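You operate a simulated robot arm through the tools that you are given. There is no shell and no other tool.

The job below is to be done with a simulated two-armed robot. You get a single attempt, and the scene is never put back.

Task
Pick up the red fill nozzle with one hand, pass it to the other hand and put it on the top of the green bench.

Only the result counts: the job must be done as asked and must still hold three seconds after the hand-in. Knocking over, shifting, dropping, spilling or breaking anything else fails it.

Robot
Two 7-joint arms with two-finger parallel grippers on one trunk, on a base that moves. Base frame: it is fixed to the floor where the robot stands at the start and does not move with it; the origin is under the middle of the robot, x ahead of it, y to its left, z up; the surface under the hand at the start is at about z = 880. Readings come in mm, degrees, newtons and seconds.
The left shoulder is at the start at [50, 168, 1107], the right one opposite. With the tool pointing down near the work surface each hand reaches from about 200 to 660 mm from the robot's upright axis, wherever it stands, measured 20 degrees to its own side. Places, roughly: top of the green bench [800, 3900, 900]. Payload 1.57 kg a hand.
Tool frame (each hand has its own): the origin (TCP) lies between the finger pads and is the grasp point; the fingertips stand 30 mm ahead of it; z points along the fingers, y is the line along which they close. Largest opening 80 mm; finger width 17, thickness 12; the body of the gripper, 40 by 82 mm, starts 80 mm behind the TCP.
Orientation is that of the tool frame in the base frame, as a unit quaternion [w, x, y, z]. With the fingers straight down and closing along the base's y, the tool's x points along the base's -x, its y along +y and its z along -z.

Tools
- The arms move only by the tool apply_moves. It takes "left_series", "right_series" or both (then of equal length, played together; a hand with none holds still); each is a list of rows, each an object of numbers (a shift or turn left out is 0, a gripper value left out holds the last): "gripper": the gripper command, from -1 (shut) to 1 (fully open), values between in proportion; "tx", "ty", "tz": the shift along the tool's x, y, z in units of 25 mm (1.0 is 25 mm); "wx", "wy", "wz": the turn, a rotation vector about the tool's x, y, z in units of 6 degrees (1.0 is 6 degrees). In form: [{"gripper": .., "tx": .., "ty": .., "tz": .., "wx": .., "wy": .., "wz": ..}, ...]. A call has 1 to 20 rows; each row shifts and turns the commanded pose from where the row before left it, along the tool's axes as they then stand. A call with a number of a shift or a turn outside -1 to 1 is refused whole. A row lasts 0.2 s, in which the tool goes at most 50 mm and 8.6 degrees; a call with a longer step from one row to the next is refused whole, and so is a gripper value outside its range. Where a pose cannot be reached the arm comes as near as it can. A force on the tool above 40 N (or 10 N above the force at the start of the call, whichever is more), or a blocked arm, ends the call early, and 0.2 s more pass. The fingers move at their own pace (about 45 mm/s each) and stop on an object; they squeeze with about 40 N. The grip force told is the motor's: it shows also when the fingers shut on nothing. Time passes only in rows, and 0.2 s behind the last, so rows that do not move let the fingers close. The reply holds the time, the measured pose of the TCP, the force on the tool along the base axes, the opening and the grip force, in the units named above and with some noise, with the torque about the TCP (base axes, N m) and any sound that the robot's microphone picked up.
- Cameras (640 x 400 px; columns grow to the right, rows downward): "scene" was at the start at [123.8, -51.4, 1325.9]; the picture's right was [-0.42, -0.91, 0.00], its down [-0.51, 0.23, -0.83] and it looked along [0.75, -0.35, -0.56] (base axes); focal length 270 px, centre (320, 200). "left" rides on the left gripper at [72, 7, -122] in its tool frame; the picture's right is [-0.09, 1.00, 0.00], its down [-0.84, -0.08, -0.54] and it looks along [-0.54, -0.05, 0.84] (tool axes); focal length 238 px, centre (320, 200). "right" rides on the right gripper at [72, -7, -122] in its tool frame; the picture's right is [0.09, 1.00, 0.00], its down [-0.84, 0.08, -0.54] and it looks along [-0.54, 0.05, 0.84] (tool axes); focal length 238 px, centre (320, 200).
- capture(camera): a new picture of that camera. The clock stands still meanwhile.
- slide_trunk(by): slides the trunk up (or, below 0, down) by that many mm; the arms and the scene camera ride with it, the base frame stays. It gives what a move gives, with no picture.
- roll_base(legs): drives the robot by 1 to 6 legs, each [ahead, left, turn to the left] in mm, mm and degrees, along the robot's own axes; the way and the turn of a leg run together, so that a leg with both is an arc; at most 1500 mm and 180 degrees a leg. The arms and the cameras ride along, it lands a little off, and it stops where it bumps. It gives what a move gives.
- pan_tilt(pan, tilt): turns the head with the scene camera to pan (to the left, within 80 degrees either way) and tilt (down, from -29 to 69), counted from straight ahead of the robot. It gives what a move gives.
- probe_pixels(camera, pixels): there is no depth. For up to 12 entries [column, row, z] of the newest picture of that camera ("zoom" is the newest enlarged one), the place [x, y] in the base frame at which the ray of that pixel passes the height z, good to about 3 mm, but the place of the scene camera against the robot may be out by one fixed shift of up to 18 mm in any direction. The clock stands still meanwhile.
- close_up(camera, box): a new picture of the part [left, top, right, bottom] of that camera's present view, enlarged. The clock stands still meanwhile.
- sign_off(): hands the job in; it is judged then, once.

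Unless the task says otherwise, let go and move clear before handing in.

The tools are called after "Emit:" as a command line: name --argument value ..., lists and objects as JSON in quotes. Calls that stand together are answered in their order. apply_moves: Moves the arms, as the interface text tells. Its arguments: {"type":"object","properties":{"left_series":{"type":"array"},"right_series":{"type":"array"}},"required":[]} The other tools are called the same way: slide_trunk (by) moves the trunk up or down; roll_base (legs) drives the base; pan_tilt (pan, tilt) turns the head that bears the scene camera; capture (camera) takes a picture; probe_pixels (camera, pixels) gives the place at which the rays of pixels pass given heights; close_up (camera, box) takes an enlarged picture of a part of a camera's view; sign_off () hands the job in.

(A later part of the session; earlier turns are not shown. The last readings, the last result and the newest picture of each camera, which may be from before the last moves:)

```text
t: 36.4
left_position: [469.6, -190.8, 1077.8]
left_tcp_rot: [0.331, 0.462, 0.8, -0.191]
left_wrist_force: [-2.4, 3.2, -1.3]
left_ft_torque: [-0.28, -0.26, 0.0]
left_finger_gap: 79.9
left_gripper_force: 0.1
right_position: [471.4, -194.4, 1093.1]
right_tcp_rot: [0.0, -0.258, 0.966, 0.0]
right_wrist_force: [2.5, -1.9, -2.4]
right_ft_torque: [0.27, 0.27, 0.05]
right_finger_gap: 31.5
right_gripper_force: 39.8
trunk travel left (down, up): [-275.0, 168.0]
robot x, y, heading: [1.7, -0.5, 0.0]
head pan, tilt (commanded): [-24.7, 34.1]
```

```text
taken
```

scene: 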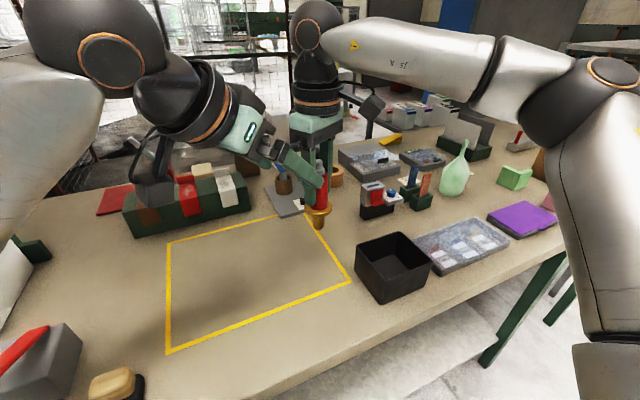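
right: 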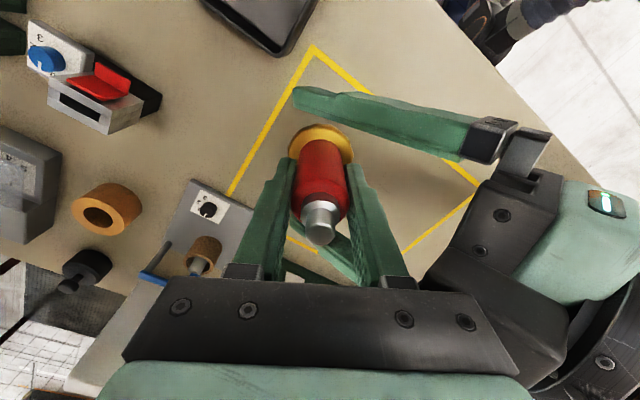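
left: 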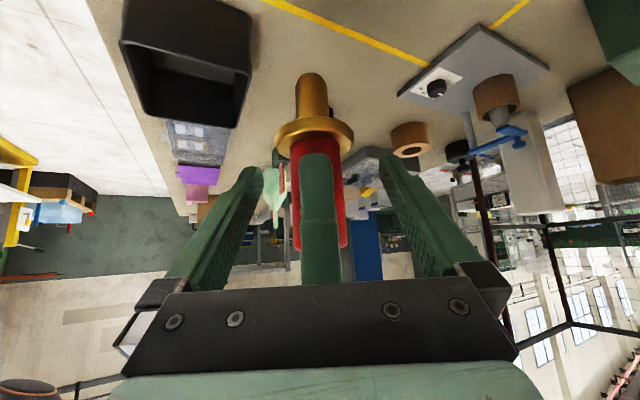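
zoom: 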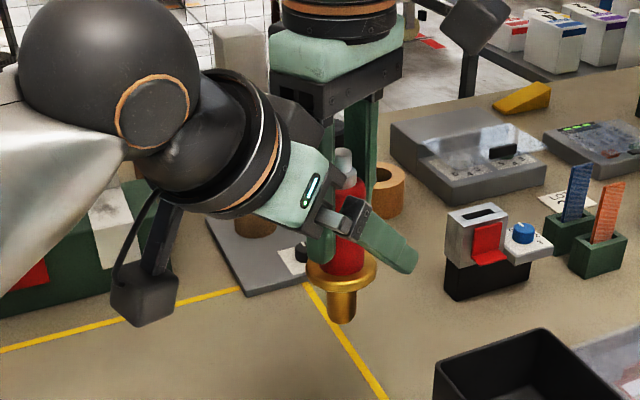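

There is light contact of about 4 N along the approach line, seemingly the left palm against the right gripper's body. I'll back the left hand off 6 mm along its axis, which keeps the same grip line, and check the forces clear.

Emit:
apply_moves --left_series '[{"gripper": 1, "tz": -0.24}, {}]'

```text
t: 37.0
left_position: [468.2, -187.7, 1082.7]
left_tcp_rot: [0.331, 0.461, 0.801, -0.192]
left_wrist_force: [-0.2, 1.0, -4.8]
left_ft_torque: [-0.21, -0.18, -0.05]
left_finger_gap: 79.8
left_gripper_force: 0.0
right_position: [471.1, -195.3, 1092.5]
right_tcp_rot: [0.001, -0.258, 0.966, 0.001]
right_wrist_force: [1.0, -0.4, 0.7]
right_ft_torque: [0.18, 0.21, 0.03]
right_finger_gap: 31.0
right_gripper_force: 40.1
trunk travel left (down, up): [-275.0, 168.0]
robot x, y, heading: [0.6, -4.6, 0.1]
head pan, tilt (commanded): [-24.7, 34.1]
```

The contact now shows as about 5 N vertical on the left hand, so its top edge sits too close under the right gripper body. I'll retreat 40 mm and flatten the left hand by 15 degrees, to 30 degrees below horizontal, to gain clearance.

Emit:
apply_moves --left_series '[{"gripper": 1, "tz": -0.8}, {"tz": -0.8}, {"wy": -0.84}, {"wy": -0.83}, {"wy": -0.83}, {}]'

Emit:
close_up --camera "scene" --box '[220, 100, 400, 260]'

Emit:
capture --camera "left"

Emit:
capture --camera "right"

```text
t: 38.4
left_position: [444.1, -167.7, 1114.0]
left_tcp_rot: [0.436, 0.435, 0.748, -0.247]
left_wrist_force: [0.6, -0.4, 1.1]
left_ft_torque: [-0.02, -0.01, 0.0]
left_finger_gap: 80.3
left_gripper_force: 0.0
right_position: [463.7, -198.7, 1096.1]
right_tcp_rot: [0.005, -0.258, 0.966, 0.001]
right_wrist_force: [0.6, 0.8, -3.0]
right_ft_torque: [-0.02, -0.02, -0.01]
right_finger_gap: 31.0
right_gripper_force: 40.3
trunk travel left (down, up): [-275.0, 168.0]
robot x, y, heading: [-3.4, -1.0, -0.3]
head pan, tilt (commanded): [-24.7, 34.1]
```

```text
2.50 times, centred on (310, 180) of scene
```

zoom: 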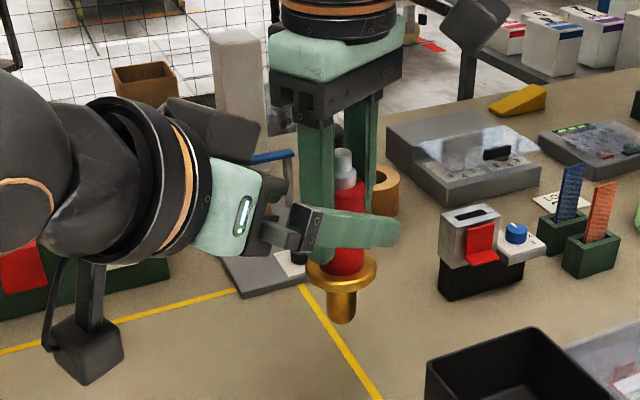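

```text
taken
```

left: 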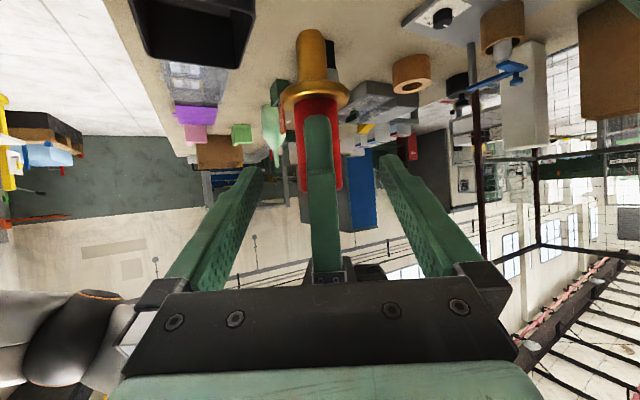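

```text
taken
```

right: 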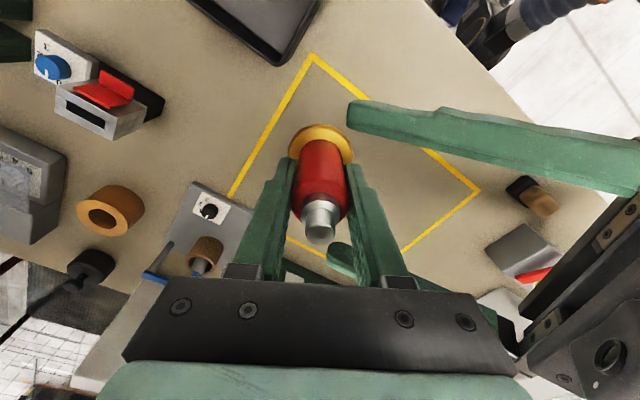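

The left hand is now 30 degrees below horizontal and free of contact; the base was nudged a few mm, but both hands read consistently. From the readings, the left hand needs to go 18 mm down along its x and then 43 mm forward. I'll do the first part and most of the second, then look.

Emit:
apply_moves --left_series '[{"gripper": 1, "tx": 0.73, "ty": 0.04}, {"tz": 0.5}, {"tz": 0.5}, {"tz": 0.4}, {}]'

Emit:
close_up --camera "scene" --box '[220, 100, 400, 260]'

Emit:
capture --camera "left"

Emit:
capture --camera "right"

```text
t: 39.6
left_position: [464.2, -180.7, 1077.0]
left_tcp_rot: [0.433, 0.434, 0.75, -0.25]
left_wrist_force: [-0.1, -0.5, 0.7]
left_ft_torque: [-0.01, -0.02, 0.02]
left_finger_gap: 79.9
left_gripper_force: 0.0
right_position: [470.7, -195.5, 1092.6]
right_tcp_rot: [0.0, -0.258, 0.966, 0.0]
right_wrist_force: [0.3, 0.0, -3.2]
right_ft_torque: [-0.02, -0.02, 0.0]
right_finger_gap: 30.8
right_gripper_force: 39.8
trunk travel left (down, up): [-275.0, 168.0]
robot x, y, heading: [-3.8, 2.3, 0.0]
head pan, tilt (commanded): [-24.7, 34.1]
```

```text
2.50 times, centred on (310, 180) of scene
```

zoom: 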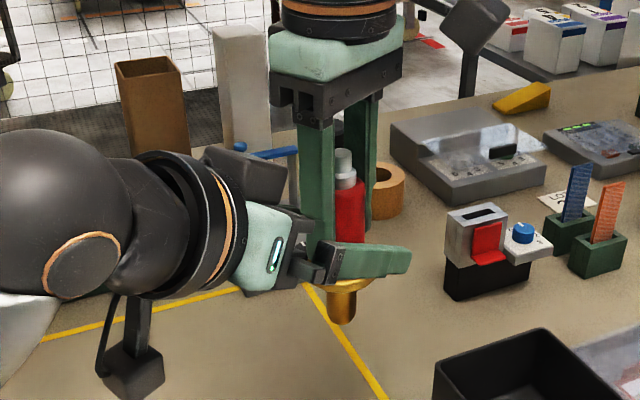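

```text
taken
```

left: 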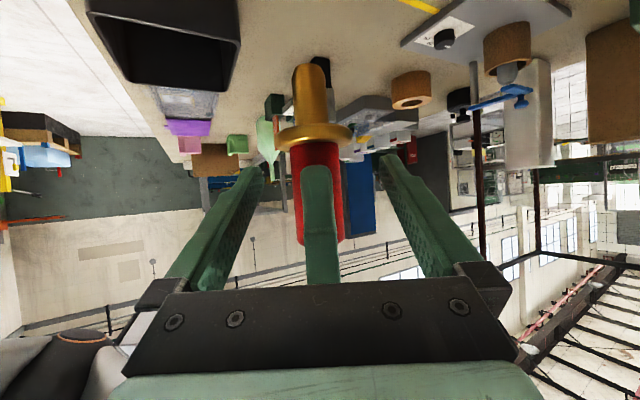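

```text
taken
```

right: 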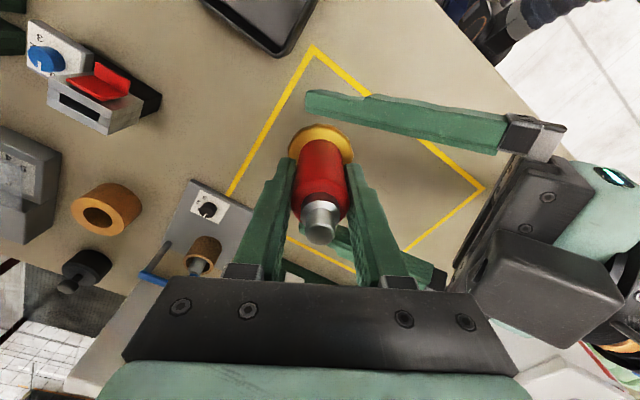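

The right hand reads (470.7, -195.5) again, so that earlier shift was only a wobble. The left grip line crosses the axis about 23 mm above the flange with no contact forces. I'll advance the last 8 mm with a small lateral correction and check the forces.

Emit:
apply_moves --left_series '[{"gripper": 1, "tz": 0.16, "ty": -0.04}, {"tz": 0.16, "ty": -0.03}, {}, {}]'

Emit:
capture --camera "left"

Emit:
close_up --camera "scene" --box '[260, 130, 380, 230]'

```text
t: 40.6
left_position: [466.1, -188.8, 1072.8]
left_tcp_rot: [0.433, 0.433, 0.751, -0.249]
left_wrist_force: [0.0, 0.5, 0.2]
left_ft_torque: [0.01, 0.01, -0.04]
left_finger_gap: 79.8
left_gripper_force: 0.1
right_position: [471.1, -195.6, 1092.2]
right_tcp_rot: [0.0, -0.258, 0.966, 0.0]
right_wrist_force: [0.7, 0.1, -2.4]
right_ft_torque: [-0.01, -0.01, 0.03]
right_finger_gap: 31.2
right_gripper_force: 40.6
trunk travel left (down, up): [-275.0, 168.0]
robot x, y, heading: [-0.8, -0.5, 0.1]
head pan, tilt (commanded): [-24.7, 34.1]
```

```text
taken
```

left: 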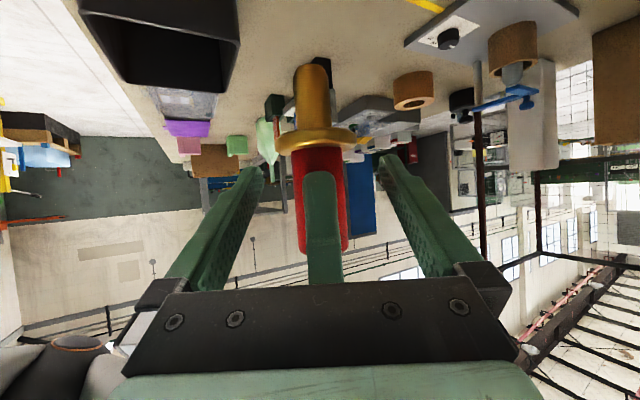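

```text
4.00 times, centred on (320, 180) of scene
```

zoom: 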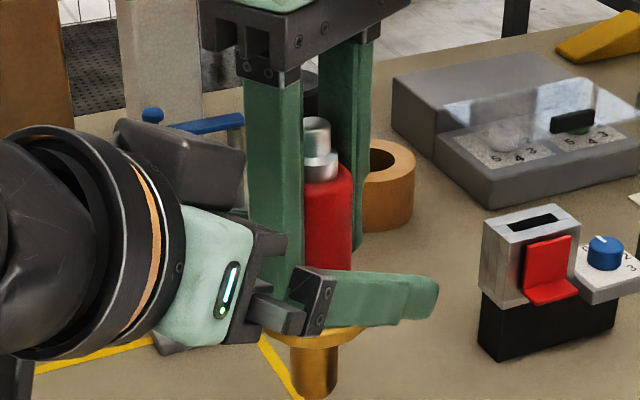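

No contact shows on either hand, and the geometry checks out: the axis is about 10 mm ahead of the left TCP and about 24 mm above the flange. I'll close the left gripper while the right keeps holding.

Emit:
apply_moves --left_series '[{"gripper": -1}, {"gripper": -1}, {"gripper": -1}, {"gripper": -1}, {"gripper": -1}, {"gripper": -1}]'

Emit:
capture --camera "left"

Emit:
close_up --camera "scene" --box '[260, 130, 380, 230]'

Emit:
capture --camera "right"

```text
t: 42.0
left_position: [465.9, -187.4, 1073.7]
left_tcp_rot: [0.432, 0.433, 0.751, -0.249]
left_wrist_force: [-3.0, -0.9, 0.2]
left_ft_torque: [-0.01, -0.03, -0.03]
left_finger_gap: 30.7
left_gripper_force: 40.2
right_position: [470.3, -194.4, 1092.1]
right_tcp_rot: [0.001, -0.258, 0.966, 0.001]
right_wrist_force: [2.8, 1.7, -2.7]
right_ft_torque: [0.01, 0.0, 0.0]
right_finger_gap: 31.1
right_gripper_force: 39.7
trunk travel left (down, up): [-275.0, 168.0]
robot x, y, heading: [-0.5, -0.6, -0.1]
head pan, tilt (commanded): [-24.7, 34.1]
```

```text
taken
```

left: 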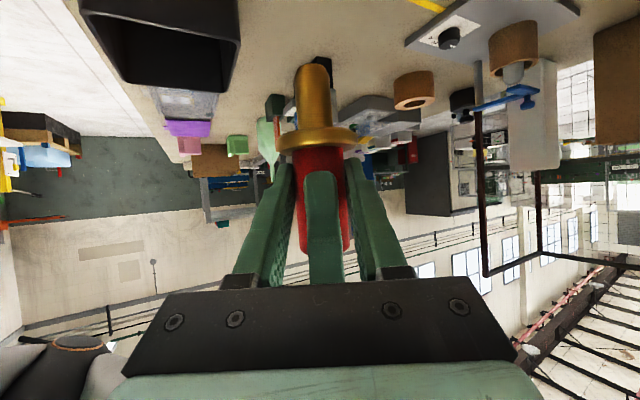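

```text
4.00 times, centred on (320, 180) of scene
```

zoom: 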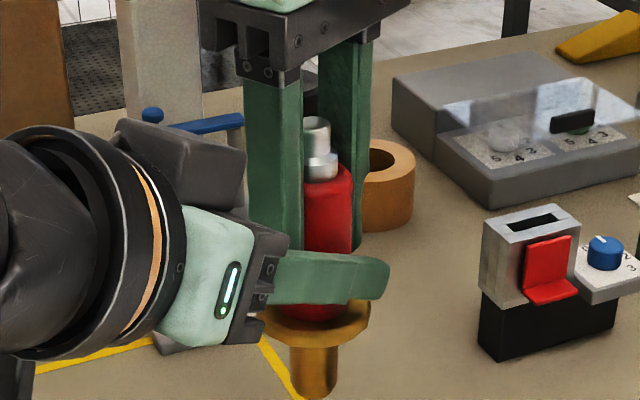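

```text
taken
```

right: 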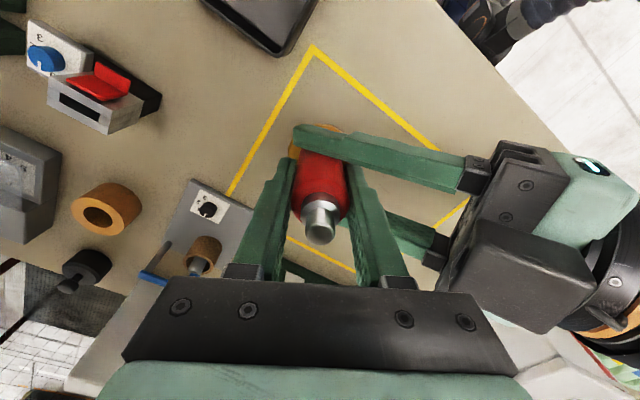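

The left hand holds at 30.7 mm with 40 N. The left's upper box is close to where the right finger would swing, so I'll open the right only to about 44 mm, enough to clear the red body, and check that the left carries the weight.

Emit:
apply_moves --right_series '[{"gripper": 0.1}, {"gripper": 0.1}, {"gripper": 0.1}, {"gripper": 0.1}]'

Emit:
capture --camera "right"

Emit:
capture --camera "left"

```text
t: 43.0
left_position: [466.5, -187.3, 1072.3]
left_tcp_rot: [0.433, 0.432, 0.751, -0.249]
left_wrist_force: [0.1, -0.1, 0.6]
left_ft_torque: [0.0, 0.02, -0.02]
left_finger_gap: 30.9
left_gripper_force: 40.2
right_position: [470.8, -194.9, 1092.0]
right_tcp_rot: [0.0, -0.258, 0.966, 0.001]
right_wrist_force: [0.0, -0.1, 0.2]
right_ft_torque: [0.04, -0.02, -0.02]
right_finger_gap: 44.1
right_gripper_force: 0.0
trunk travel left (down, up): [-275.0, 168.0]
robot x, y, heading: [1.1, -3.4, -0.4]
head pan, tilt (commanded): [-24.7, 34.1]
```

```text
taken
```

right: 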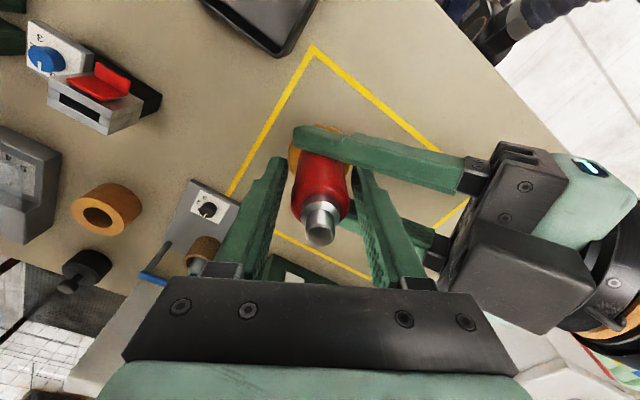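

```text
taken
```

left: 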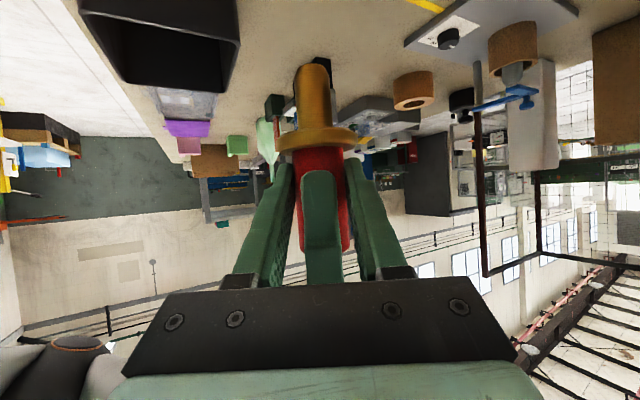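

The right fingers are open at 44 mm, and the nozzle stays in the left grip (30.9 mm, 40 N). The left force doesn't show the 3 N weight yet, so I'll read once more before moving the right hand away.

Emit:
apply_moves --left_series '[{"gripper": -1}, {"gripper": -1}]'

Emit:
close_up --camera "scene" --box '[260, 130, 380, 230]'

```text
t: 43.6
left_position: [465.9, -188.1, 1073.4]
left_tcp_rot: [0.432, 0.433, 0.751, -0.249]
left_wrist_force: [-0.4, 0.2, -0.2]
left_ft_torque: [0.03, 0.03, 0.0]
left_finger_gap: 30.9
left_gripper_force: 40.2
right_position: [470.5, -195.5, 1091.7]
right_tcp_rot: [0.0, -0.258, 0.966, 0.0]
right_wrist_force: [0.2, -0.2, 0.2]
right_ft_torque: [-0.04, -0.01, 0.03]
right_finger_gap: 43.9
right_gripper_force: 0.1
trunk travel left (down, up): [-275.0, 168.0]
robot x, y, heading: [-1.0, -1.9, -0.3]
head pan, tilt (commanded): [-24.7, 34.1]
```

```text
4.00 times, centred on (320, 180) of scene
```

zoom: 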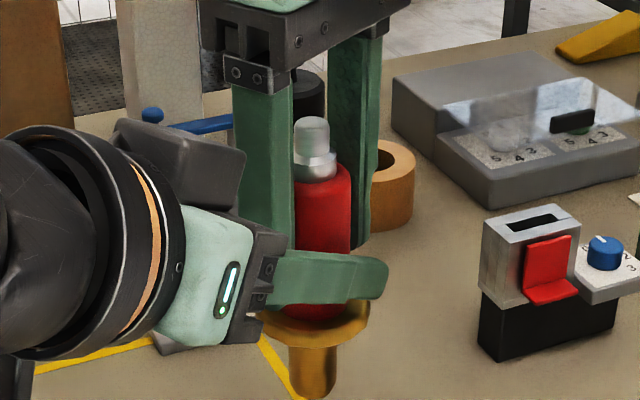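

The pictures show the nozzle resting solely in the left fingers, with the right fingers clear on both sides. I'll raise the right hand straight up, gently at first.

Emit:
apply_moves --right_series '[{"gripper": 0.1, "tz": -0.4}, {"tz": -0.6}, {}]'

Emit:
close_up --camera "scene" --box '[260, 130, 380, 230]'

```text
t: 44.4
left_position: [466.2, -186.4, 1073.2]
left_tcp_rot: [0.432, 0.433, 0.751, -0.249]
left_wrist_force: [-0.4, 0.3, 0.8]
left_ft_torque: [0.0, -0.04, 0.01]
left_finger_gap: 31.2
left_gripper_force: 39.9
right_position: [472.0, -196.3, 1117.8]
right_tcp_rot: [0.0, -0.258, 0.966, 0.0]
right_wrist_force: [0.8, -0.8, -0.3]
right_ft_torque: [0.0, 0.02, -0.04]
right_finger_gap: 44.0
right_gripper_force: 0.1
trunk travel left (down, up): [-275.0, 168.0]
robot x, y, heading: [2.0, -1.6, -0.1]
head pan, tilt (commanded): [-24.7, 34.1]
```

```text
4.00 times, centred on (320, 180) of scene
```

zoom: 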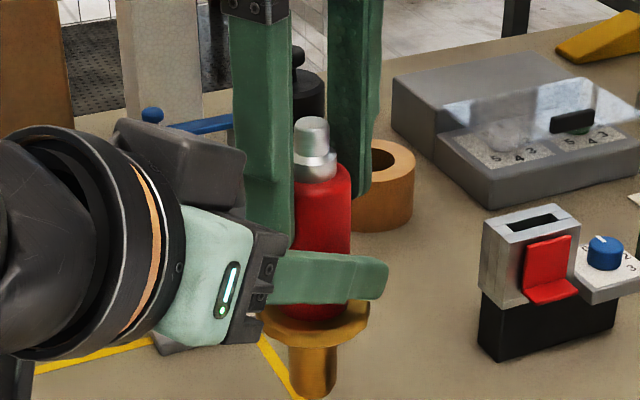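

The nozzle stays put in the left hand as the right fingers slide up past it. I'll raise the right hand another 100 mm to clear the tip.

Emit:
apply_moves --right_series '[{"gripper": 0.1, "tz": -0.9}, {"tz": -0.9}, {"tz": -0.9}, {"tz": -0.9}, {"tz": -0.5}, {}]'

Emit:
capture --camera "scene"

Emit:
capture --camera "right"

```text
t: 45.8
left_position: [466.5, -188.0, 1073.9]
left_tcp_rot: [0.432, 0.433, 0.751, -0.249]
left_wrist_force: [-0.3, -0.1, -0.2]
left_ft_torque: [0.02, 0.01, 0.01]
left_finger_gap: 30.8
left_gripper_force: 39.5
right_position: [441.5, -220.8, 1199.4]
right_tcp_rot: [0.002, -0.258, 0.966, 0.001]
right_wrist_force: [-0.4, -1.0, -1.0]
right_ft_torque: [-0.02, 0.02, 0.01]
right_finger_gap: 44.1
right_gripper_force: 0.1
right hand out of reach, approached as far as the arm can: row 1, 2, 3, 4, 5
trunk travel left (down, up): [-275.0, 168.0]
robot x, y, heading: [-0.7, -1.2, 0.1]
head pan, tilt (commanded): [-24.7, 34.1]
```

```text
taken
```

scene: 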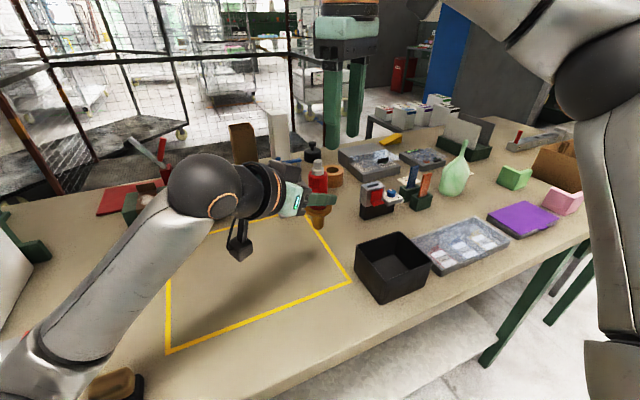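

```text
taken
```

right: 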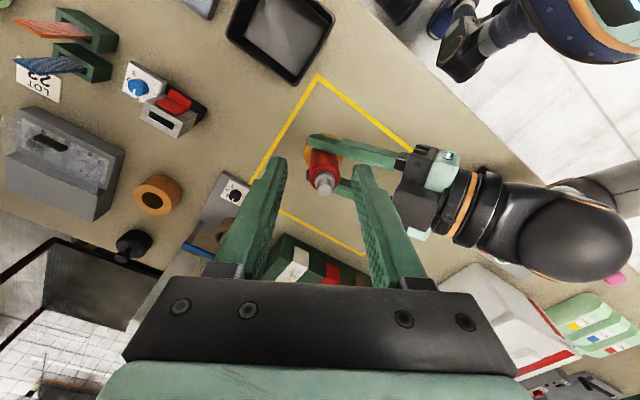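

The right arm hit its height limit and drifted back to (441, -221, 1199), but it cleared the tip and the left still holds the nozzle (30.8 mm). Next I'll slide the trunk up 80 mm for table clearance, then turn the head left to find the green bench.

Emit:
slide_trunk --by 80

Emit:
pan_tilt --pan 70 --tilt 15

Emit:
capture --camera "scene"

```text
t: 47.0
left_position: [467.0, -187.8, 1153.0]
left_tcp_rot: [0.433, 0.433, 0.75, -0.25]
left_wrist_force: [-1.7, 0.0, -2.7]
left_ft_torque: [-0.01, 0.01, -0.01]
left_finger_gap: 30.9
left_gripper_force: 40.1
right_position: [442.1, -220.5, 1279.6]
right_tcp_rot: [0.001, -0.258, 0.966, 0.0]
right_wrist_force: [0.2, -0.4, 0.5]
right_ft_torque: [0.0, 0.03, 0.01]
right_finger_gap: 44.1
right_gripper_force: 0.1
trunk travel left (down, up): [-355.0, 88.0]
robot x, y, heading: [0.8, 3.4, -0.0]
head pan, tilt (commanded): [-24.7, 34.1]
```

```text
t: 48.7
left_position: [465.9, -188.0, 1153.3]
left_tcp_rot: [0.432, 0.433, 0.751, -0.249]
left_wrist_force: [-0.8, 0.1, -3.0]
left_ft_torque: [-0.01, 0.05, -0.01]
left_finger_gap: 31.0
left_gripper_force: 39.8
right_position: [440.0, -220.0, 1279.8]
right_tcp_rot: [0.001, -0.258, 0.966, 0.0]
right_wrist_force: [-0.2, 0.2, -0.4]
right_ft_torque: [-0.02, 0.01, -0.03]
right_finger_gap: 43.7
right_gripper_force: 0.0
trunk travel left (down, up): [-355.0, 88.0]
robot x, y, heading: [-2.0, -3.2, -0.1]
head pan, tilt (commanded): [70.0, 15.0]
```

```text
taken
```

scene: 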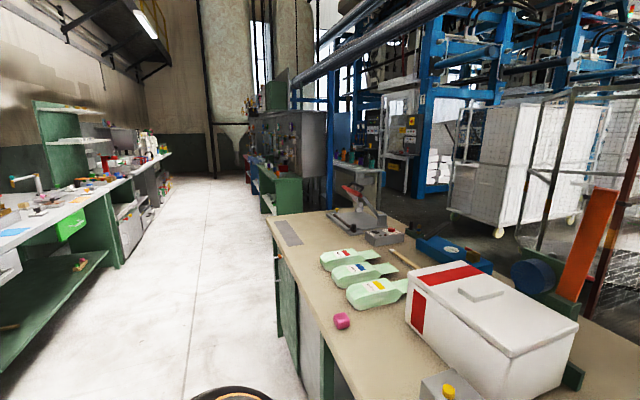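

The left now shows the nozzle's -3 N weight, so it is securely carried. The bench at [800, 3900] should appear near pixel (276, 164), so I'll enlarge that part.

Emit:
close_up --camera "scene" --box '[200, 80, 400, 230]'

Emit:
probe_pixels --camera "scene" --pixels '[[270, 212, 880], [345, 398, 880], [250, 178, 900], [275, 180, 900], [303, 178, 900], [275, 214, 0], [190, 215, 0], [205, 300, 0]]'

```text
2.67 times, centred on (300, 155) of scene
```

zoom: 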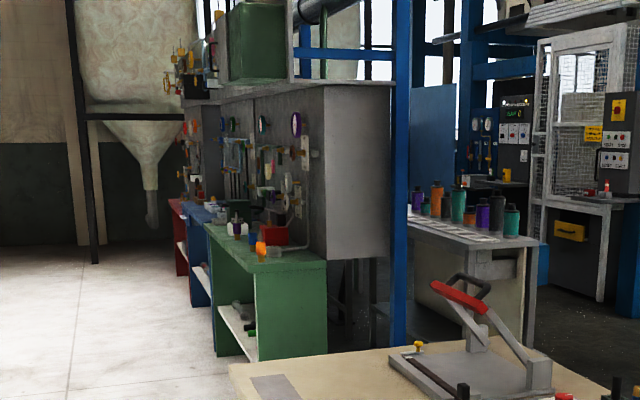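

```text
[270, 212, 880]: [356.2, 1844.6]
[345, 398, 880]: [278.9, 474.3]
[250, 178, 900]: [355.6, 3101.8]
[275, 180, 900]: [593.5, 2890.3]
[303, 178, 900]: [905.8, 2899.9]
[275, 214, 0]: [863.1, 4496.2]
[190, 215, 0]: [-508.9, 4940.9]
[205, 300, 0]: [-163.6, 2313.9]
```

The close-up shows the green bench beyond this table: it's a green top with an orange bottle, a red box and other items, its open front facing the aisle, and blue and red benches beyond it. I'll first tuck both hands closer to the robot, then back off the table before driving left.

Emit:
apply_moves --left_series '[{"gripper": -1, "tx": 0.49, "ty": 0.18, "tz": -0.85}, {"tx": 0.49, "ty": 0.18, "tz": -0.85}, {"tx": 0.49, "ty": 0.18, "tz": -0.85}, {"tx": 0.49, "ty": 0.18, "tz": -0.85}, {"tx": 0.49, "ty": 0.18, "tz": -0.85}, {"tx": 0.49, "ty": 0.18, "tz": -0.85}, {"tx": 0.49, "ty": 0.18, "tz": -0.85}, {"tx": 0.49, "ty": 0.18, "tz": -0.85}, {}]' --right_series '[{"gripper": 0.1, "tx": 0.8, "ty": -0.28}, {"tx": 0.8, "ty": -0.28}, {"tx": 0.8, "ty": -0.28, "tz": 0.5}, {"tx": 0.8, "ty": -0.28, "tz": 0.5}, {"tx": 0.8, "ty": -0.28, "tz": 0.5}, {"tx": 0.8, "ty": -0.28, "tz": 0.5}, {"tx": 0.8, "ty": -0.28, "tz": 0.5}, {"tz": 0.5}, {}]'

Emit:
capture --camera "left"

Emit:
pan_tilt --pan 80 --tilt 30

Emit:
capture --camera "scene"

```text
t: 50.7
left_position: [400.0, -0.7, 1155.3]
left_tcp_rot: [0.433, 0.433, 0.751, -0.249]
left_wrist_force: [0.3, -0.4, -2.1]
left_ft_torque: [0.04, 0.0, -0.02]
left_finger_gap: 31.1
left_gripper_force: 40.0
right_position: [344.5, -332.7, 1204.4]
right_tcp_rot: [0.001, -0.258, 0.966, 0.0]
right_wrist_force: [-0.4, -0.6, -0.5]
right_ft_torque: [0.01, -0.05, 0.01]
right_finger_gap: 43.9
right_gripper_force: 0.1
trunk travel left (down, up): [-355.0, 88.0]
robot x, y, heading: [-2.1, 2.1, 0.1]
head pan, tilt (commanded): [70.0, 15.0]
```

```text
taken
```

left: 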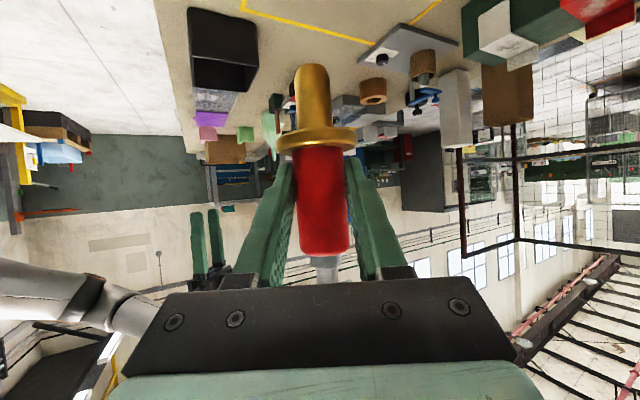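

```text
t: 51.4
left_position: [399.0, -0.5, 1153.9]
left_tcp_rot: [0.432, 0.433, 0.751, -0.249]
left_wrist_force: [-0.1, -0.4, -2.8]
left_ft_torque: [0.05, 0.05, 0.03]
left_finger_gap: 30.5
left_gripper_force: 39.7
right_position: [345.1, -332.0, 1204.9]
right_tcp_rot: [0.0, -0.258, 0.966, 0.0]
right_wrist_force: [-0.1, -1.0, 0.9]
right_ft_torque: [0.01, -0.01, 0.01]
right_finger_gap: 44.0
right_gripper_force: 0.1
trunk travel left (down, up): [-355.0, 88.0]
robot x, y, heading: [-0.5, -1.8, -0.1]
head pan, tilt (commanded): [80.0, 30.0]
```

```text
taken
```

scene: 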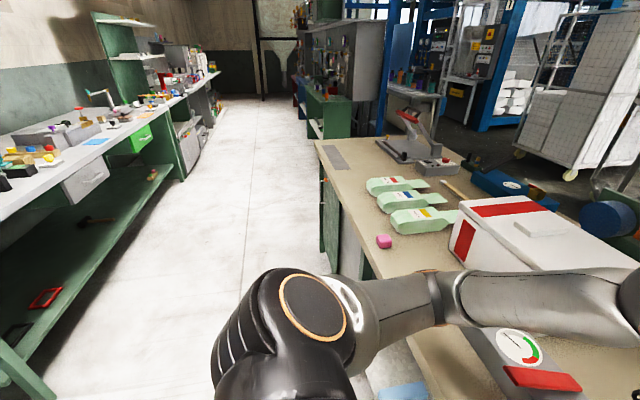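

The nozzle sits straight in the left grip, and the aisle to the left is clear between the two rows of benches. I'll probe floor points on both sides to find the aisle's width and the bench's front.

Emit:
probe_pixels --camera "scene" --pixels '[[181, 180, 0], [53, 395, 0], [322, 250, 0], [345, 272, 0], [309, 138, 0], [322, 139, 0], [351, 137, 0], [322, 110, 900], [350, 106, 900], [306, 95, 900], [318, 140, 880], [230, 105, 0]]'

Emit:
close_up --camera "scene" --box '[270, 60, 400, 150]'

```text
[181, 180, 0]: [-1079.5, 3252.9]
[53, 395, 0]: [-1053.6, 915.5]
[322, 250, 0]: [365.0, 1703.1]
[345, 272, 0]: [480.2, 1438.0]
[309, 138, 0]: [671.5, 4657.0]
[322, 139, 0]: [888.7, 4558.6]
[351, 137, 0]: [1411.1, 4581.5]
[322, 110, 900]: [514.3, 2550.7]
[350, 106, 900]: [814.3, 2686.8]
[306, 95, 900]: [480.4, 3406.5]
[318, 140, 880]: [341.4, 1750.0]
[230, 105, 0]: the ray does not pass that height
```

```text
4.44 times, centred on (335, 105) of scene
```

zoom: 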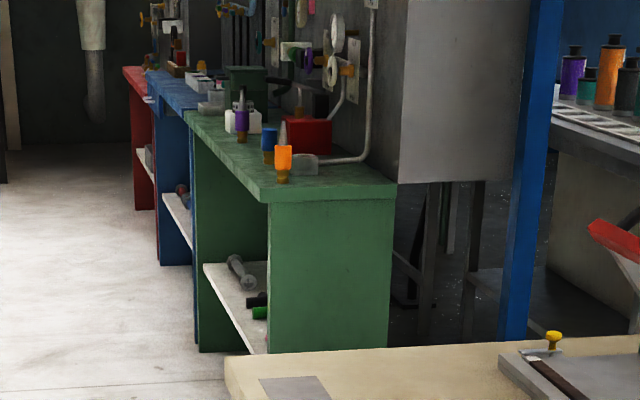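

The green bench seems to span about y 3150–4650 with its front near x 550, and its near end looks free of items. The aisle runs from x -1060 to 340. I'll back off 350 mm so the arms clear this table, then strafe left in one drive and re-measure.

Emit:
roll_base --legs '[[-350, 0, 0]]'

Emit:
capture --camera "scene"

```text
t: 53.7
left_position: [49.9, 0.2, 1155.4]
left_tcp_rot: [0.433, 0.433, 0.75, -0.25]
left_wrist_force: [0.3, -0.2, -4.2]
left_ft_torque: [0.01, -0.03, 0.01]
left_finger_gap: 30.8
left_gripper_force: 40.1
right_position: [-5.0, -332.1, 1205.8]
right_tcp_rot: [0.0, -0.259, 0.966, 0.0]
right_wrist_force: [0.1, -0.1, -0.5]
right_ft_torque: [0.01, -0.01, -0.01]
right_finger_gap: 44.1
right_gripper_force: 0.0
trunk travel left (down, up): [-355.0, 88.0]
robot x, y, heading: [-347.4, 0.8, 0.0]
head pan, tilt (commanded): [80.0, 30.0]
```

```text
taken
```

scene: 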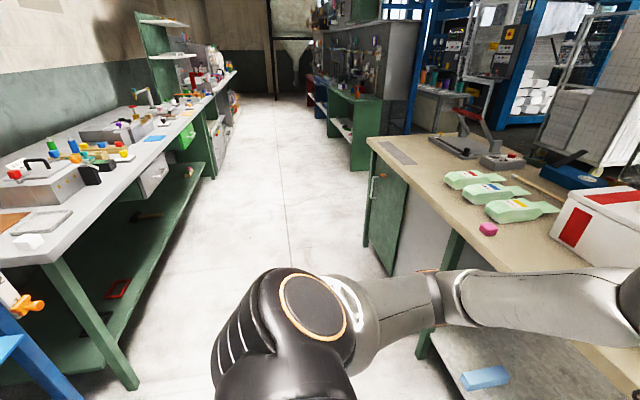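

The base is back at x -347, and now the green bench's near end shows right down to the floor around (365, 168). I'll enlarge it and probe its corners.

Emit:
close_up --camera "scene" --box '[290, 60, 420, 180]'

Emit:
probe_pixels --camera "scene" --pixels '[[351, 170, 0], [354, 171, 0], [380, 168, 0], [329, 137, 0], [354, 104, 900], [381, 101, 900], [329, 88, 900], [130, 388, 0], [210, 177, 0], [388, 275, 0], [365, 243, 0]]'

```text
3.33 times, centred on (355, 120) of scene
```

zoom: 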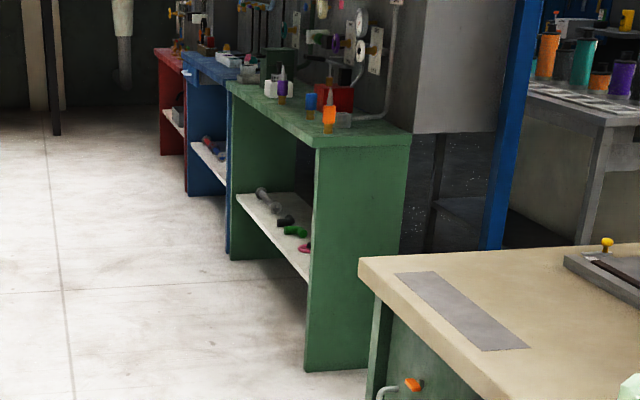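

```text
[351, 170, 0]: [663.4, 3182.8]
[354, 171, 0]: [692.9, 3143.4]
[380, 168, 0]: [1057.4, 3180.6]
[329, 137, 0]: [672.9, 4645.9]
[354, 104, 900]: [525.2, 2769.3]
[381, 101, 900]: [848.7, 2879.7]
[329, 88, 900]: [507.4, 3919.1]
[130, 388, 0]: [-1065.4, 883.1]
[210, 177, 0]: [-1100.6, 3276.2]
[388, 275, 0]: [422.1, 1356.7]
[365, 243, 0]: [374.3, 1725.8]
```

The bench's near panel stands at about (660, 3150) on the floor and its far panel at (670, 4630). The aisle is free, so I'll strafe left 3000 mm in two legs.

Emit:
roll_base --legs '[[0, 1500, 0], [0, 1500, 0]]'

Emit:
pan_tilt --pan 10 --tilt 35

Emit:
capture --camera "scene"

```text
t: 79.8
left_position: [59.4, 2986.7, 1154.8]
left_tcp_rot: [0.432, 0.433, 0.75, -0.25]
left_wrist_force: [-0.5, 0.2, -2.9]
left_ft_torque: [0.01, -0.02, -0.01]
left_finger_gap: 31.0
left_gripper_force: 39.8
right_position: [3.1, 2655.6, 1205.4]
right_tcp_rot: [0.001, -0.258, 0.966, 0.0]
right_wrist_force: [0.6, -0.7, 0.4]
right_ft_torque: [0.03, -0.05, 0.02]
right_finger_gap: 44.0
right_gripper_force: 0.2
trunk travel left (down, up): [-355.0, 88.0]
robot x, y, heading: [-338.1, 2990.7, 0.1]
head pan, tilt (commanded): [80.0, 30.0]
```

```text
t: 81.2
left_position: [59.1, 2986.8, 1156.0]
left_tcp_rot: [0.433, 0.433, 0.75, -0.25]
left_wrist_force: [-1.1, 0.9, -2.6]
left_ft_torque: [0.07, 0.01, -0.03]
left_finger_gap: 30.8
left_gripper_force: 39.7
right_position: [4.5, 2653.8, 1205.6]
right_tcp_rot: [0.001, -0.257, 0.966, 0.0]
right_wrist_force: [0.4, 0.4, 0.4]
right_ft_torque: [0.01, -0.01, 0.02]
right_finger_gap: 44.0
right_gripper_force: 0.0
trunk travel left (down, up): [-355.0, 88.0]
robot x, y, heading: [-342.6, 2985.4, 0.4]
head pan, tilt (commanded): [10.0, 35.0]
```

```text
taken
```

scene: 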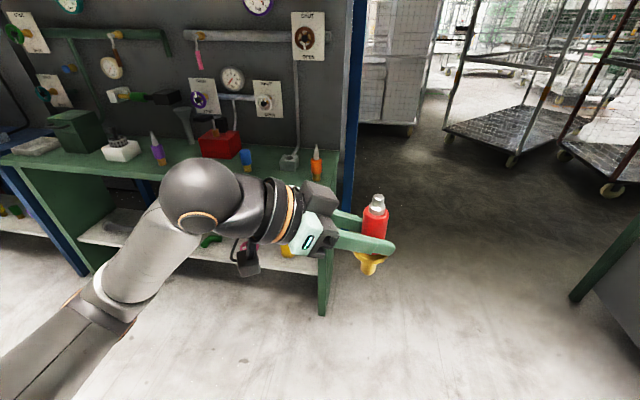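

The bench is now ahead on the left: it carries an orange bottle at the near corner, a blue one, a red box, a purple cone and some boxes. I'll enlarge its top and probe it before moving closer.

Emit:
close_up --camera "scene" --box '[60, 90, 380, 290]'

Emit:
probe_pixels --camera "scene" --pixels '[[322, 315, 0], [95, 273, 0], [316, 179, 840], [316, 179, 900], [246, 170, 840], [246, 170, 900], [160, 164, 840], [160, 164, 900], [0, 165, 840], [0, 165, 900], [130, 178, 840], [130, 178, 900]]'

```text
2.00 times, centred on (220, 190) of scene
```

zoom: 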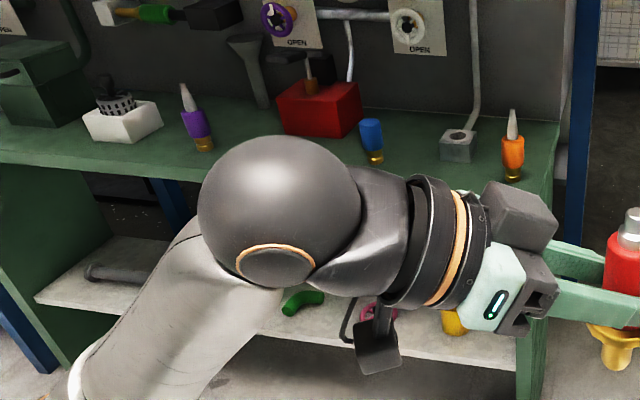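

```text
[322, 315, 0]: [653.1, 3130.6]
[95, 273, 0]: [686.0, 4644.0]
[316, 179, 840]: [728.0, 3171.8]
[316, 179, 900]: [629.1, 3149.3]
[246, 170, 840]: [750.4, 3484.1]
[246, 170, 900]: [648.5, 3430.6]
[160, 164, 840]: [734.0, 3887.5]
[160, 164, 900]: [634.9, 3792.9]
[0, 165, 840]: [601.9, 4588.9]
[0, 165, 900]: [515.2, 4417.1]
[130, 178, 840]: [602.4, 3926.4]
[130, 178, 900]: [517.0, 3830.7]
```

With the top taken at about z 840, the front edge lies at x 602, and the orange bottle is at (728, 3172), the blue at (750, 3484) and the purple at (734, 3887). There's free room at the front between the blue and the purple, near y 3680. I'll strafe 690 mm further and look from there.

Emit:
roll_base --legs '[[0, 690, 0]]'

Emit:
pan_tilt --pan -5 --tilt 35

Emit:
capture --camera "scene"

```text
t: 87.7
left_position: [59.8, 3674.5, 1153.9]
left_tcp_rot: [0.432, 0.432, 0.751, -0.249]
left_wrist_force: [-0.5, 0.4, -2.7]
left_ft_torque: [0.04, 0.0, 0.03]
left_finger_gap: 30.5
left_gripper_force: 39.8
right_position: [4.5, 3342.6, 1204.8]
right_tcp_rot: [0.001, -0.26, 0.966, 0.0]
right_wrist_force: [0.2, -0.1, -0.3]
right_ft_torque: [-0.02, 0.02, 0.0]
right_finger_gap: 44.0
right_gripper_force: 0.1
trunk travel left (down, up): [-355.0, 88.0]
robot x, y, heading: [-343.3, 3674.8, 0.1]
head pan, tilt (commanded): [10.0, 35.0]
```

```text
t: 88.4
left_position: [58.7, 3674.3, 1155.0]
left_tcp_rot: [0.432, 0.432, 0.751, -0.249]
left_wrist_force: [0.7, 0.1, -2.4]
left_ft_torque: [0.05, 0.03, 0.02]
left_finger_gap: 30.9
left_gripper_force: 39.9
right_position: [3.8, 3342.0, 1204.4]
right_tcp_rot: [0.001, -0.258, 0.966, 0.0]
right_wrist_force: [-0.8, 0.1, -0.5]
right_ft_torque: [0.01, -0.02, -0.02]
right_finger_gap: 43.9
right_gripper_force: 0.0
trunk travel left (down, up): [-355.0, 88.0]
robot x, y, heading: [-337.3, 3671.2, 0.2]
head pan, tilt (commanded): [-5.0, 35.0]
```

```text
taken
```

scene: 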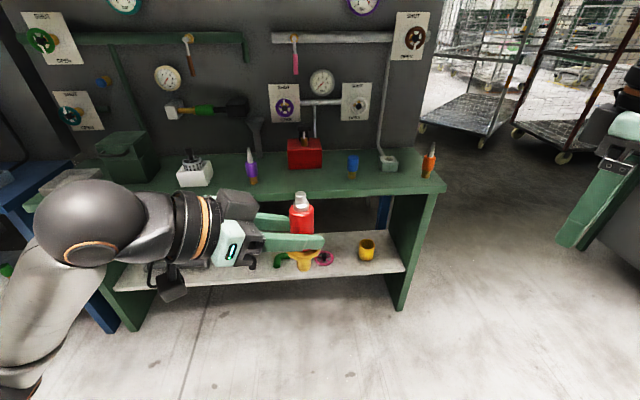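

The scene now faces the bench squarely: the blue bottle is near (352, 167), the red box at (304, 153) and the purple cone at (251, 167). I'll probe the same items again from here, so comparing the two viewpoints gives the top's height.

Emit:
close_up --camera "scene" --box '[200, 120, 460, 220]'

Emit:
probe_pixels --camera "scene" --pixels '[[352, 179, 840], [352, 179, 900], [429, 178, 840], [429, 178, 900], [253, 185, 840], [253, 185, 900], [403, 310, 0], [350, 192, 840], [350, 192, 900]]'

```text
2.46 times, centred on (330, 170) of scene
```

zoom: 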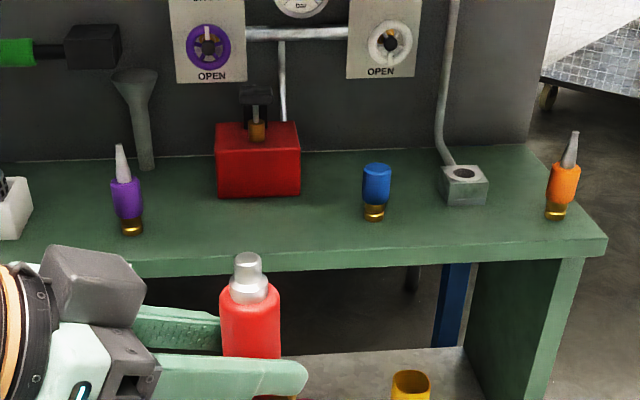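

```text
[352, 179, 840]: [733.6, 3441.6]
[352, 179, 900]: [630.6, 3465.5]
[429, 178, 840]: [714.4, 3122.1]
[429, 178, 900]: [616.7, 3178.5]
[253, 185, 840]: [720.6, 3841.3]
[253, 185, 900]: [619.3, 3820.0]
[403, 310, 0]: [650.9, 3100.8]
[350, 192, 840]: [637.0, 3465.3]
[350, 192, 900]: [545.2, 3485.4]
```

Comparing the two views puts the bench top at roughly z 850–875. I'll set the nozzle down around (690, 3620), clear of the blue bottle (y about 3460) and the purple one (y about 3850). The nozzle is at z 1080 or higher, so I'll drive ahead 470 mm and a little right.

Emit:
roll_base --legs '[[470, -45, 0]]'

Emit:
pan_tilt --pan -5 --tilt 45

Emit:
capture --camera "scene"

Emit:
capture --camera "left"

Emit:
capture --camera "right"

```text
t: 91.3
left_position: [527.9, 3631.8, 1154.5]
left_tcp_rot: [0.432, 0.432, 0.751, -0.249]
left_wrist_force: [-0.3, -0.6, -3.3]
left_ft_torque: [0.03, 0.01, -0.01]
left_finger_gap: 30.8
left_gripper_force: 40.0
right_position: [475.5, 3299.2, 1205.6]
right_tcp_rot: [0.002, -0.26, 0.966, 0.0]
right_wrist_force: [1.1, -0.7, 0.5]
right_ft_torque: [-0.02, 0.02, -0.04]
right_finger_gap: 44.0
right_gripper_force: 0.0
trunk travel left (down, up): [-355.0, 88.0]
robot x, y, heading: [128.5, 3635.1, 0.2]
head pan, tilt (commanded): [-5.0, 35.0]
```

```text
t: 92.0
left_position: [525.9, 3631.5, 1154.5]
left_tcp_rot: [0.433, 0.431, 0.752, -0.249]
left_wrist_force: [0.1, -0.6, -2.9]
left_ft_torque: [0.06, -0.02, 0.01]
left_finger_gap: 31.0
left_gripper_force: 39.7
right_position: [473.0, 3299.0, 1205.0]
right_tcp_rot: [0.0, -0.26, 0.966, 0.0]
right_wrist_force: [0.1, 0.2, 0.4]
right_ft_torque: [-0.02, 0.0, 0.03]
right_finger_gap: 43.7
right_gripper_force: 0.1
trunk travel left (down, up): [-355.0, 88.0]
robot x, y, heading: [125.4, 3633.0, 0.3]
head pan, tilt (commanded): [-5.0, 45.0]
```

```text
taken
```

scene: 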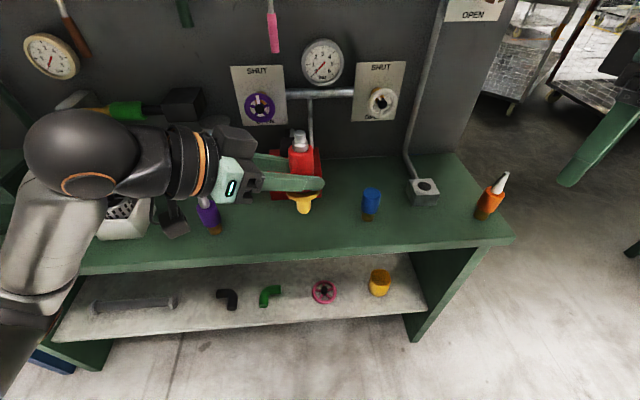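

```text
taken
```

left: 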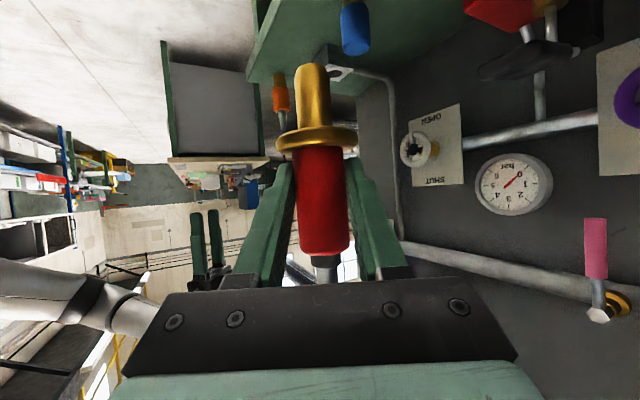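

```text
taken
```

right: 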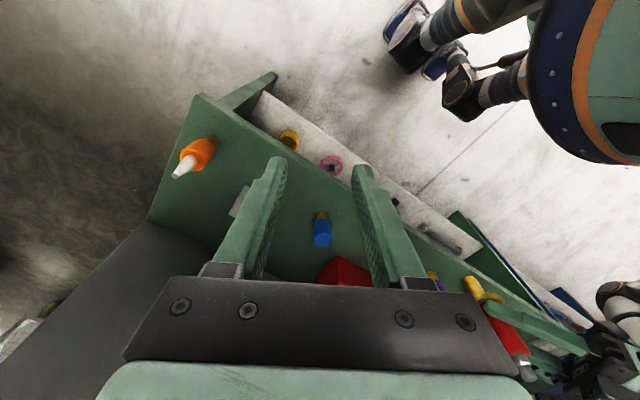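

The right hand's camera now looks down on the bench: its near front corner is at (197, 96), the orange bottle at (205, 150) and the blue bottle at (322, 220). I'll probe these in both cameras to pin the top's height.

Emit:
probe_pixels --camera "right" --pixels '[[197, 95, 830], [197, 95, 860], [197, 95, 890], [322, 214, 830], [322, 214, 860], [322, 214, 890], [210, 142, 830], [210, 142, 860], [210, 142, 890]]'

Emit:
probe_pixels --camera "scene" --pixels '[[514, 238, 830], [514, 238, 860], [514, 238, 890], [370, 219, 830], [370, 219, 860], [370, 219, 890], [480, 217, 830], [480, 217, 860], [480, 217, 890], [216, 233, 860], [300, 197, 860], [300, 258, 860]]'

Emit:
close_up --camera "right" --box '[140, 60, 460, 300]'

Emit:
close_up --camera "scene" --box '[180, 120, 530, 300]'

```text
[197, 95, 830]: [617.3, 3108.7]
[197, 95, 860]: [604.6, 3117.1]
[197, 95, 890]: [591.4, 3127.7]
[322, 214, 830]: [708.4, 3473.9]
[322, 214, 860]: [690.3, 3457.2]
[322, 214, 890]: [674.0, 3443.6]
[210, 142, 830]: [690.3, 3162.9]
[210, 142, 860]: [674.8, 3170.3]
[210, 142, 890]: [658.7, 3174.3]
```

```text
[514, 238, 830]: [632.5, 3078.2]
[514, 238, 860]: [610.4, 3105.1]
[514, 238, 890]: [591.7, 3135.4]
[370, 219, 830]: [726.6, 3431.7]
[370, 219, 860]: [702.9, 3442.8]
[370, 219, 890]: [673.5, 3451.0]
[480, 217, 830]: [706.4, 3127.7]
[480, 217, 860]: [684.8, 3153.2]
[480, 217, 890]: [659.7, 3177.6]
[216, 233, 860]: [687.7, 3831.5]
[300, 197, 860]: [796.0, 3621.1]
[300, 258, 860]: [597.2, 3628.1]
```

```text
1.67 times, centred on (300, 180) of right
```

zoom: 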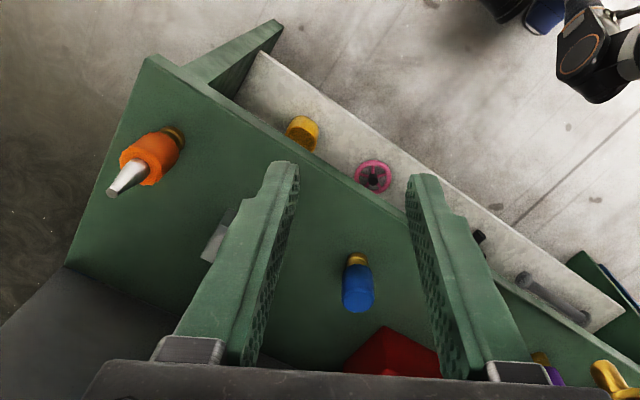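

```text
1.83 times, centred on (355, 210) of scene
```

zoom: 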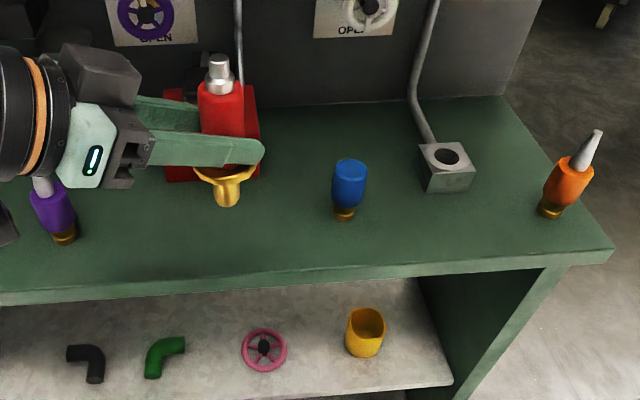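

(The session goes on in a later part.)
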